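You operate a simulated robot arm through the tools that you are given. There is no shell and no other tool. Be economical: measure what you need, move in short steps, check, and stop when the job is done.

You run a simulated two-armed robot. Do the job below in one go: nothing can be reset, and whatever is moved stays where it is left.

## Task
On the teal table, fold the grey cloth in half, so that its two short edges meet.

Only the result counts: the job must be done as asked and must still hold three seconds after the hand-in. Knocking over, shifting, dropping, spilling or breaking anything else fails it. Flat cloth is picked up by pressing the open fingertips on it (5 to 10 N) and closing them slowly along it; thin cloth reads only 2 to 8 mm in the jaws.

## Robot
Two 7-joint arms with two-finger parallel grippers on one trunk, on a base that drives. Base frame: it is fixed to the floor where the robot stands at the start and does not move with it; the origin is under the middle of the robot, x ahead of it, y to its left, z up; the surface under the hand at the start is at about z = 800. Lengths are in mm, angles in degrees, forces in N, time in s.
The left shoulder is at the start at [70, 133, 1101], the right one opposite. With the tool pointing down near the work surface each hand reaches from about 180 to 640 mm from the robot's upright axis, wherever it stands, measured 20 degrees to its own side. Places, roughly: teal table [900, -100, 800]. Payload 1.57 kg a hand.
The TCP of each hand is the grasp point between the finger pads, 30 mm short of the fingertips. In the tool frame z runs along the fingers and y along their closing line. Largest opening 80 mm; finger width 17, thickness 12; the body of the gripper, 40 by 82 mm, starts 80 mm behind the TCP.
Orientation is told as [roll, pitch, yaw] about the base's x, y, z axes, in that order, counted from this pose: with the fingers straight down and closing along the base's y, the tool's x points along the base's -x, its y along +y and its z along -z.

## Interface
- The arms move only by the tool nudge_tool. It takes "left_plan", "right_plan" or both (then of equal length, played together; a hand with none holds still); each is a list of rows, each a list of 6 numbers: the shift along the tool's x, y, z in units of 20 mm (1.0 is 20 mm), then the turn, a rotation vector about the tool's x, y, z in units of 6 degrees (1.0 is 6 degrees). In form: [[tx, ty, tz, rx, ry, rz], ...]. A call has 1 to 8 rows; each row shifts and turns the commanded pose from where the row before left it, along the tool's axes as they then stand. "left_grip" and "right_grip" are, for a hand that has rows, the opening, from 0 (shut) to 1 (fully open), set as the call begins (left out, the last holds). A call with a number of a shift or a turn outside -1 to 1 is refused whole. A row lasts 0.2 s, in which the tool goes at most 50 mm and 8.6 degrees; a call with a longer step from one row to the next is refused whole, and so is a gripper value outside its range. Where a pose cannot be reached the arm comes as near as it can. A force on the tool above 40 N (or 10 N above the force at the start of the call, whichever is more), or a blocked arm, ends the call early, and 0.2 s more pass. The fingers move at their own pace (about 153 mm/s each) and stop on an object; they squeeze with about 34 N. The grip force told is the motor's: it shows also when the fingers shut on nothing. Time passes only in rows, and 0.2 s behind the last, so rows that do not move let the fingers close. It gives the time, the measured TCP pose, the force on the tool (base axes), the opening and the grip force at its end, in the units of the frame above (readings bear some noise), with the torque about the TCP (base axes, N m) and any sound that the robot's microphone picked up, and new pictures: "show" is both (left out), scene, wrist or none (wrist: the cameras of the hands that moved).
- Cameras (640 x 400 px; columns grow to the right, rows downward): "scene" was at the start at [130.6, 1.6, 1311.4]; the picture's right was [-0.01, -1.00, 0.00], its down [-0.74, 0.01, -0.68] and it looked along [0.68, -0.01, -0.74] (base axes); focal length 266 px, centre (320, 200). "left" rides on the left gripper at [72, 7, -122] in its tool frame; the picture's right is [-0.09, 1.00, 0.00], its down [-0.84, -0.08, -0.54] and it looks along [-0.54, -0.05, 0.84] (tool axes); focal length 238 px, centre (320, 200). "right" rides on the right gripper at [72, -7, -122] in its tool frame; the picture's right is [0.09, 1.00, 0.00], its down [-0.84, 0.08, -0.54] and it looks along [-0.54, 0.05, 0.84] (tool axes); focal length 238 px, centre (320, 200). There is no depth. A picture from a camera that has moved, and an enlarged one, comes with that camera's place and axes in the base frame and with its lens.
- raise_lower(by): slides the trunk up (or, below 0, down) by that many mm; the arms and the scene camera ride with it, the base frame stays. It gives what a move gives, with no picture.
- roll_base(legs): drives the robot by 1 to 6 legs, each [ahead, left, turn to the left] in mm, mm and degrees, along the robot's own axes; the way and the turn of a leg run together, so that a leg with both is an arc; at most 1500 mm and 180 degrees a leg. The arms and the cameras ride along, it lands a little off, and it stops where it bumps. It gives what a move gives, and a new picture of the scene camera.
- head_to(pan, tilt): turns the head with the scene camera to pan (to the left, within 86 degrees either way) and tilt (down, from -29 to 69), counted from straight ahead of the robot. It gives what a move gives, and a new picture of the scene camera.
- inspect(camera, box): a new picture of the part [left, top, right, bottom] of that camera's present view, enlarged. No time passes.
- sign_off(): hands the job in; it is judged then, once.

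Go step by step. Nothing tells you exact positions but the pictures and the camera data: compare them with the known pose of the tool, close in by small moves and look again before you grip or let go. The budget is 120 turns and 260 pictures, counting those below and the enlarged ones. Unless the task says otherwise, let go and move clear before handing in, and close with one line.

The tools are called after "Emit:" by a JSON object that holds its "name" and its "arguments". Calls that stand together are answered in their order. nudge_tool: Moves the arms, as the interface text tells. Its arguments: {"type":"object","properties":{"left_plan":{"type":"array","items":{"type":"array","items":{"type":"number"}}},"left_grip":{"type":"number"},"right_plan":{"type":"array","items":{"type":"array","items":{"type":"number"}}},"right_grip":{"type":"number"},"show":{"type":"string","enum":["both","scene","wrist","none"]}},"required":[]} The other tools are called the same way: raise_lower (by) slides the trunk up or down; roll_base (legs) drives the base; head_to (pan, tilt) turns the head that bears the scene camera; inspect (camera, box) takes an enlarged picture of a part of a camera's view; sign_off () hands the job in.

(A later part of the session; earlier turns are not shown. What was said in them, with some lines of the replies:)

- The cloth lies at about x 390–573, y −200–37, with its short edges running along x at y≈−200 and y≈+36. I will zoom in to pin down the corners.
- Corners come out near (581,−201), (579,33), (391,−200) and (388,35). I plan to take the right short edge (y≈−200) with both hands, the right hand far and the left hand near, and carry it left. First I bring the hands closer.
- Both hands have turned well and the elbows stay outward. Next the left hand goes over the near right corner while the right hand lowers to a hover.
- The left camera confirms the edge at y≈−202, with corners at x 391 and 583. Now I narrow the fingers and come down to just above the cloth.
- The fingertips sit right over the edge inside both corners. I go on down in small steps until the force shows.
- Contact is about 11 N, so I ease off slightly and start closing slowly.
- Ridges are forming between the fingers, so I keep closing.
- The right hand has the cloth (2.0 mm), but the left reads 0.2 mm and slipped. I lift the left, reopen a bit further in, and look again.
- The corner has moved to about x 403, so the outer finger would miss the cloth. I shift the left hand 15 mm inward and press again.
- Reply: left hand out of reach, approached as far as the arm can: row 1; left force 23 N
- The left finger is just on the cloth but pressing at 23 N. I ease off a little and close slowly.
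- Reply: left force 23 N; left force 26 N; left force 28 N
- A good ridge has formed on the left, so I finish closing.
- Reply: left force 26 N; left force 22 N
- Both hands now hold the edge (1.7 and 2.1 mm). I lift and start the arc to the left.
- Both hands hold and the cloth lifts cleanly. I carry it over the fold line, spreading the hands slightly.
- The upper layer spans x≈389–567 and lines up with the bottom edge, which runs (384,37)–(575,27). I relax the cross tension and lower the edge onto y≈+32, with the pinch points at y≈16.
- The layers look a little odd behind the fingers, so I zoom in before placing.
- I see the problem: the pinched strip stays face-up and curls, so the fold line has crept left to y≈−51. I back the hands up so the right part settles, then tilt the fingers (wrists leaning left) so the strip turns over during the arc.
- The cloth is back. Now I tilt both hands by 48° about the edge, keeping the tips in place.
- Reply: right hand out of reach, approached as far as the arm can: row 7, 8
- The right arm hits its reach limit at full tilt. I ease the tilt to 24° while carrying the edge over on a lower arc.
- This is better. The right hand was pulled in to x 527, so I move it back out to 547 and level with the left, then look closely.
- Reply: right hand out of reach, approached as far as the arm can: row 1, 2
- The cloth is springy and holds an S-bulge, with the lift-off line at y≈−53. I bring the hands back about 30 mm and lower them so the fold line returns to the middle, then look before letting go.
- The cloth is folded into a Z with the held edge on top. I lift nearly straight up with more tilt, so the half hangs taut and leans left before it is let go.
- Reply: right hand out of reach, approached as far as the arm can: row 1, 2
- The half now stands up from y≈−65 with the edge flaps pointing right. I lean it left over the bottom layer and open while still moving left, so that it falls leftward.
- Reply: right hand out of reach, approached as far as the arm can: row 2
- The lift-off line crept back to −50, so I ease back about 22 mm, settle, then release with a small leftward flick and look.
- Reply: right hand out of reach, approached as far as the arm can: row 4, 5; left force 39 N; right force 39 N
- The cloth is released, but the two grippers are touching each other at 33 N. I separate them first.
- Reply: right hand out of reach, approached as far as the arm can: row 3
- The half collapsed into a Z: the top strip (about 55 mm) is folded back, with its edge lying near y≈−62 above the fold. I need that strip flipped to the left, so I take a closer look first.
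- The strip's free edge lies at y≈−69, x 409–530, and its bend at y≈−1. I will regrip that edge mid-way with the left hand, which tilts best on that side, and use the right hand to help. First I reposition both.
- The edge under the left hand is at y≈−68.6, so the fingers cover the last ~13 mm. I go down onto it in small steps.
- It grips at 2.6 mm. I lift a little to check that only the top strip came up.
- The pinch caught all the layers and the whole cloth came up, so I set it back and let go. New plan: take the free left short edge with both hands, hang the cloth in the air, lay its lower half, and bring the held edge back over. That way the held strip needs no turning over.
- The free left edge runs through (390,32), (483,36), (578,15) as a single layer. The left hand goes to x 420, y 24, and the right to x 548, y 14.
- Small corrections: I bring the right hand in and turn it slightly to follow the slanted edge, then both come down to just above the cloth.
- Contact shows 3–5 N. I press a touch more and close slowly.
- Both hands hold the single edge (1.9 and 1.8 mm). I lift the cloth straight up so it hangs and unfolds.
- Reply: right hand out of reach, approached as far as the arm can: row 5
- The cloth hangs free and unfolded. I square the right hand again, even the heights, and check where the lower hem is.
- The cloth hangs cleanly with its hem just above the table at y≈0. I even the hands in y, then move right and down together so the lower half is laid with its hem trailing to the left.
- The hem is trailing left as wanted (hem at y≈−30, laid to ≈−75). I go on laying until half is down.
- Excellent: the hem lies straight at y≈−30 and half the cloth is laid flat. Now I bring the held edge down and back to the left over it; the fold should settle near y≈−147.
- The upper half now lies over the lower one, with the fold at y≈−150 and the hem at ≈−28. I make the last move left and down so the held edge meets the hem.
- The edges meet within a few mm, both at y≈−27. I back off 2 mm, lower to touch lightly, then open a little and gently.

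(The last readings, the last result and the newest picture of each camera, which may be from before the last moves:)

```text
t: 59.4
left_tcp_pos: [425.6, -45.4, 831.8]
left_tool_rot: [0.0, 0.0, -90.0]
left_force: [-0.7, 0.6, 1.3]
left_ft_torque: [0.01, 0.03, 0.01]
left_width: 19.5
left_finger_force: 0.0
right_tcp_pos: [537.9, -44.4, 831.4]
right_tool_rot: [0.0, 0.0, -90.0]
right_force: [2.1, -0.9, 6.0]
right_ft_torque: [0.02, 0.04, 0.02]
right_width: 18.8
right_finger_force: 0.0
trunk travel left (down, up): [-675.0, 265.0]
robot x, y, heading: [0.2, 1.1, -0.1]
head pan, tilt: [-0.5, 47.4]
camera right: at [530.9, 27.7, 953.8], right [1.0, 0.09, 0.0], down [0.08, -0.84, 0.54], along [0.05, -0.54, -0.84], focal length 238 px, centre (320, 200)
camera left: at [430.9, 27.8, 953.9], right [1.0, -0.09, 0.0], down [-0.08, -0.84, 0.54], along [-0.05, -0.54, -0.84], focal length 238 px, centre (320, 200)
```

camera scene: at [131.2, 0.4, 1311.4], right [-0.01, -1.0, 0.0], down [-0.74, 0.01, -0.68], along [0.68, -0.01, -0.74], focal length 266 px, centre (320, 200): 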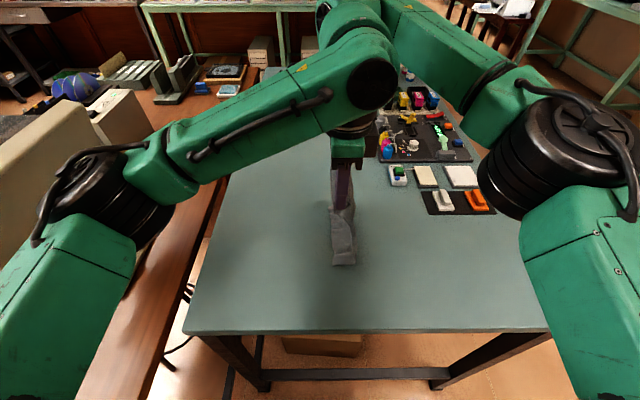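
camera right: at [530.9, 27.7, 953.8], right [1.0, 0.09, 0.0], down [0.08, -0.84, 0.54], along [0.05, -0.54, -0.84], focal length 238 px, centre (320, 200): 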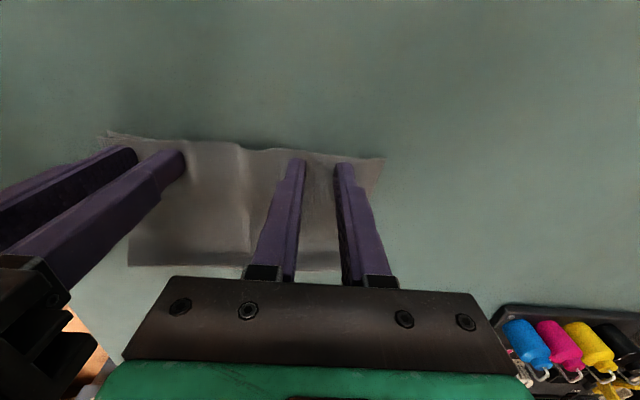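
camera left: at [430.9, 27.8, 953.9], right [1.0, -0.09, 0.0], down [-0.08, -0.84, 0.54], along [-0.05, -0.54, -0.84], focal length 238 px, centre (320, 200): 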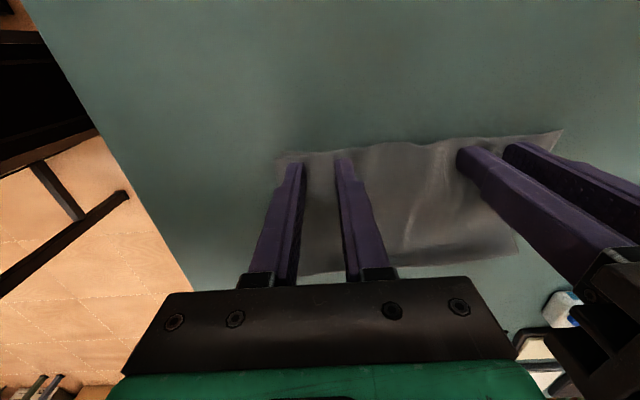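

The cloth opens flat under the fingers. I open a bit further to spread out the pinch gathers, then lift straight up.

Emit:
{"name": "nudge_tool", "arguments": {"right_plan": [[0, 0, 0, 0, 0, 0], [0, 0, 0, 0, 0, 0]], "left_plan": [[0, 0, 0.03, 0, 0, 0], [0, 0, 0, 0, 0, 0]], "left_grip": 0.42, "right_grip": 0.42, "show": "none"}}

Emit:
{"name": "nudge_tool", "arguments": {"right_plan": [[0, 0, -0.3, 0, 0, 0], [0, 0, -0.7, 0, 0, 0], [0, 0, -1, 0, 0, 0], [0, 0, -1, 0, 0, 0], [0, 0, -1, 0, 0, 0], [0, 0, -1, 0, 0, 0]], "left_plan": [[0, 0, -0.3, 0, 0, 0], [0, 0, -0.7, 0, 0, 0], [0, 0, -1, 0, 0, 0], [0, 0, -1, 0, 0, 0], [0, 0, -1, 0, 0, 0], [0, 0, -1, 0, 0, 0]], "show": "wrist"}}

Emit:
{"name": "inspect", "arguments": {"camera": "right", "box": [130, 40, 450, 240]}}

```text
t: 60.0
left_tcp_pos: [424.7, -44.7, 831.8]
left_tool_rot: [0.0, 0.1, -90.0]
left_force: [1.7, 0.4, 5.3]
left_ft_torque: [0.01, 0.03, 0.0]
left_width: 32.3
left_finger_force: 0.0
right_tcp_pos: [537.4, -43.9, 831.3]
right_tool_rot: [0.0, -0.1, -89.9]
right_force: [0.8, -0.4, 5.9]
right_ft_torque: [0.02, 0.08, 0.01]
right_width: 32.4
right_finger_force: 0.0
trunk travel left (down, up): [-675.0, 265.0]
robot x, y, heading: [-0.7, -1.4, 0.0]
head pan, tilt: [-0.5, 47.4]
```

```text
t: 61.4
left_tcp_pos: [426.1, -46.2, 931.4]
left_tool_rot: [0.0, 0.0, -90.0]
left_force: [0.1, 0.6, -0.4]
left_ft_torque: [0.0, 0.02, 0.01]
left_width: 33.6
left_finger_force: 0.0
right_tcp_pos: [537.8, -44.7, 931.2]
right_tool_rot: [0.0, -0.1, -90.0]
right_force: [-0.2, 0.1, 0.5]
right_ft_torque: [-0.01, -0.03, 0.01]
right_width: 33.7
right_finger_force: 0.0
trunk travel left (down, up): [-675.0, 265.0]
robot x, y, heading: [-0.7, 1.8, 0.1]
head pan, tilt: [-0.5, 47.4]
camera right: at [530.7, 29.0, 1052.7], right [1.0, 0.09, 0.0], down [0.08, -0.84, 0.54], along [0.05, -0.54, -0.84], focal length 238 px, centre (320, 200)
camera left: at [432.4, 26.9, 1052.8], right [1.0, -0.09, 0.0], down [-0.08, -0.84, 0.54], along [-0.05, -0.54, -0.84], focal length 238 px, centre (320, 200)
```

right: 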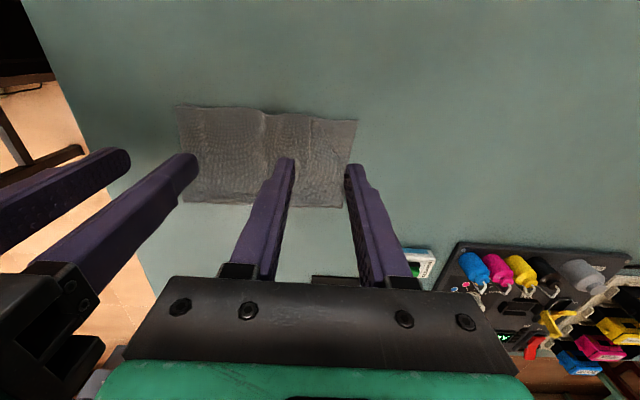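
left: 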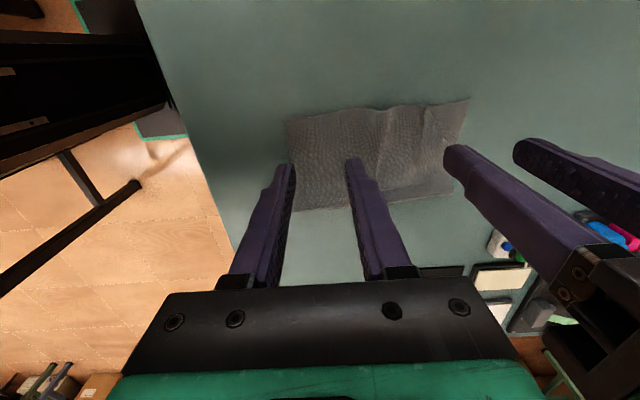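

```text
2.00 times, centred on (290, 140) of right
camera zoom: at [530.7, 29.0, 1052.7], right [1.0, 0.09, 0.0], down [0.08, -0.84, 0.54], along [0.05, -0.54, -0.84], focal length 477 px, centre (380, 320)
```

zoom: 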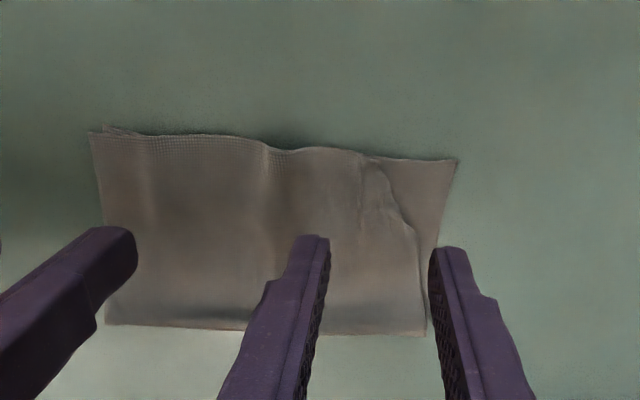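

The fold looks nearly complete. I clear both hands and inspect the result from above.

Emit:
{"name": "nudge_tool", "arguments": {"right_plan": [[-0.5, 0, -0.5, 0, 0, 0], [-1, 0, -0.5, 0, 0, 0], [-1, 0, -0.5, 0, 0, 0], [-1, 0.2, -0.5, 0, 0, 0], [-1, 0.2, -0.5, 0, 0, 0], [-1, 0.2, 0, 0, 0, 0], [-1, 0.2, 0, 0, 0, 0], [-1, 0, 0, 0, 0, 0]], "left_plan": [[0.5, -0.3, -0.5, 0, 0, 0], [1, -0.3, -0.5, 0, 0, 0], [1, -0.3, -0.5, 0, 0, 0], [1, 0, -0.5, 0, 0, 0], [1, 0, 0, 0, 0, 0], [1, 0, 0, 0, 0, 0], [1, 0, 0, 0, 0, 0], [1, 0, 0, 0, 0, 0]], "show": "scene"}}

Emit:
{"name": "inspect", "arguments": {"camera": "scene", "box": [300, 195, 420, 285]}}

Emit:
{"name": "inspect", "arguments": {"camera": "left", "box": [260, 80, 580, 280]}}

```text
t: 63.2
left_tcp_pos: [406.6, 95.7, 972.8]
left_tool_rot: [0.0, 0.5, -90.2]
left_force: [-0.4, -0.2, 1.0]
left_ft_torque: [-0.01, -0.03, 0.01]
left_width: 33.6
left_finger_force: 0.0
right_tcp_pos: [553.7, -202.4, 980.3]
right_tool_rot: [-0.1, 0.4, -90.0]
right_force: [-0.2, 0.8, -0.6]
right_ft_torque: [-0.05, 0.0, -0.01]
right_width: 33.7
right_finger_force: 0.0
trunk travel left (down, up): [-675.0, 265.0]
robot x, y, heading: [0.0, -2.2, -0.1]
head pan, tilt: [-0.5, 47.4]
camera scene: at [129.2, -8.0, 1311.6], right [-0.01, -1.0, -0.01], down [-0.74, 0.01, -0.68], along [0.68, 0.0, -0.74], focal length 266 px, centre (320, 200)
```

scene: 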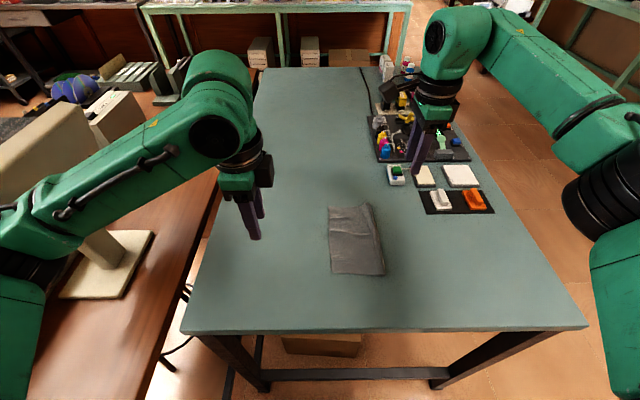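

```text
4.44 times, centred on (360, 240) of scene
camera zoom: at [129.2, -8.0, 1311.6], right [-0.01, -1.0, -0.01], down [-0.74, 0.01, -0.68], along [0.68, 0.0, -0.74], focal length 1182 px, centre (142, 22)
```

zoom: 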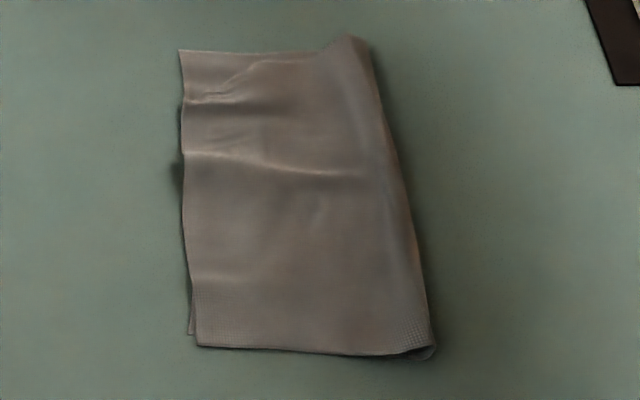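

```text
2.00 times, centred on (420, 180) of left
camera zoom: at [412.6, 168.3, 1095.2], right [1.0, -0.1, 0.0], down [-0.08, -0.84, 0.54], along [-0.05, -0.53, -0.84], focal length 477 px, centre (120, 240)
```

zoom: 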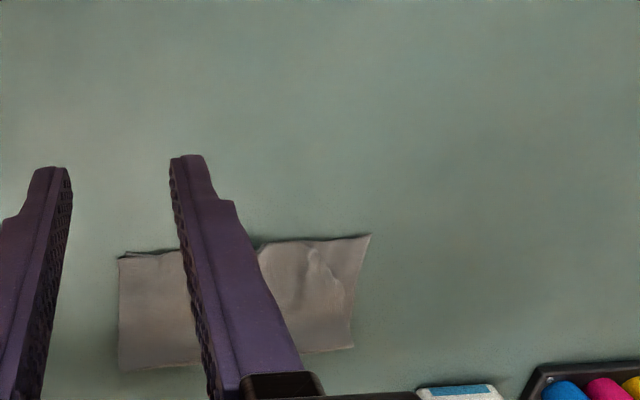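

The cloth lies folded in half, its two short edges together along the left side to within a few mm, and nothing else has moved. Both hands are empty and clear, so I hand in.

Emit:
{"name": "sign_off", "arguments": {}}

```text
The job is handed in.
```

The grey cloth is folded in half on the teal table, with its two short edges together to within about 5 mm. It took several attempts, so there are light creases and the fold side is still slightly puffy. Both hands are empty and clear, and nothing else looked disturbed in the last pictures.
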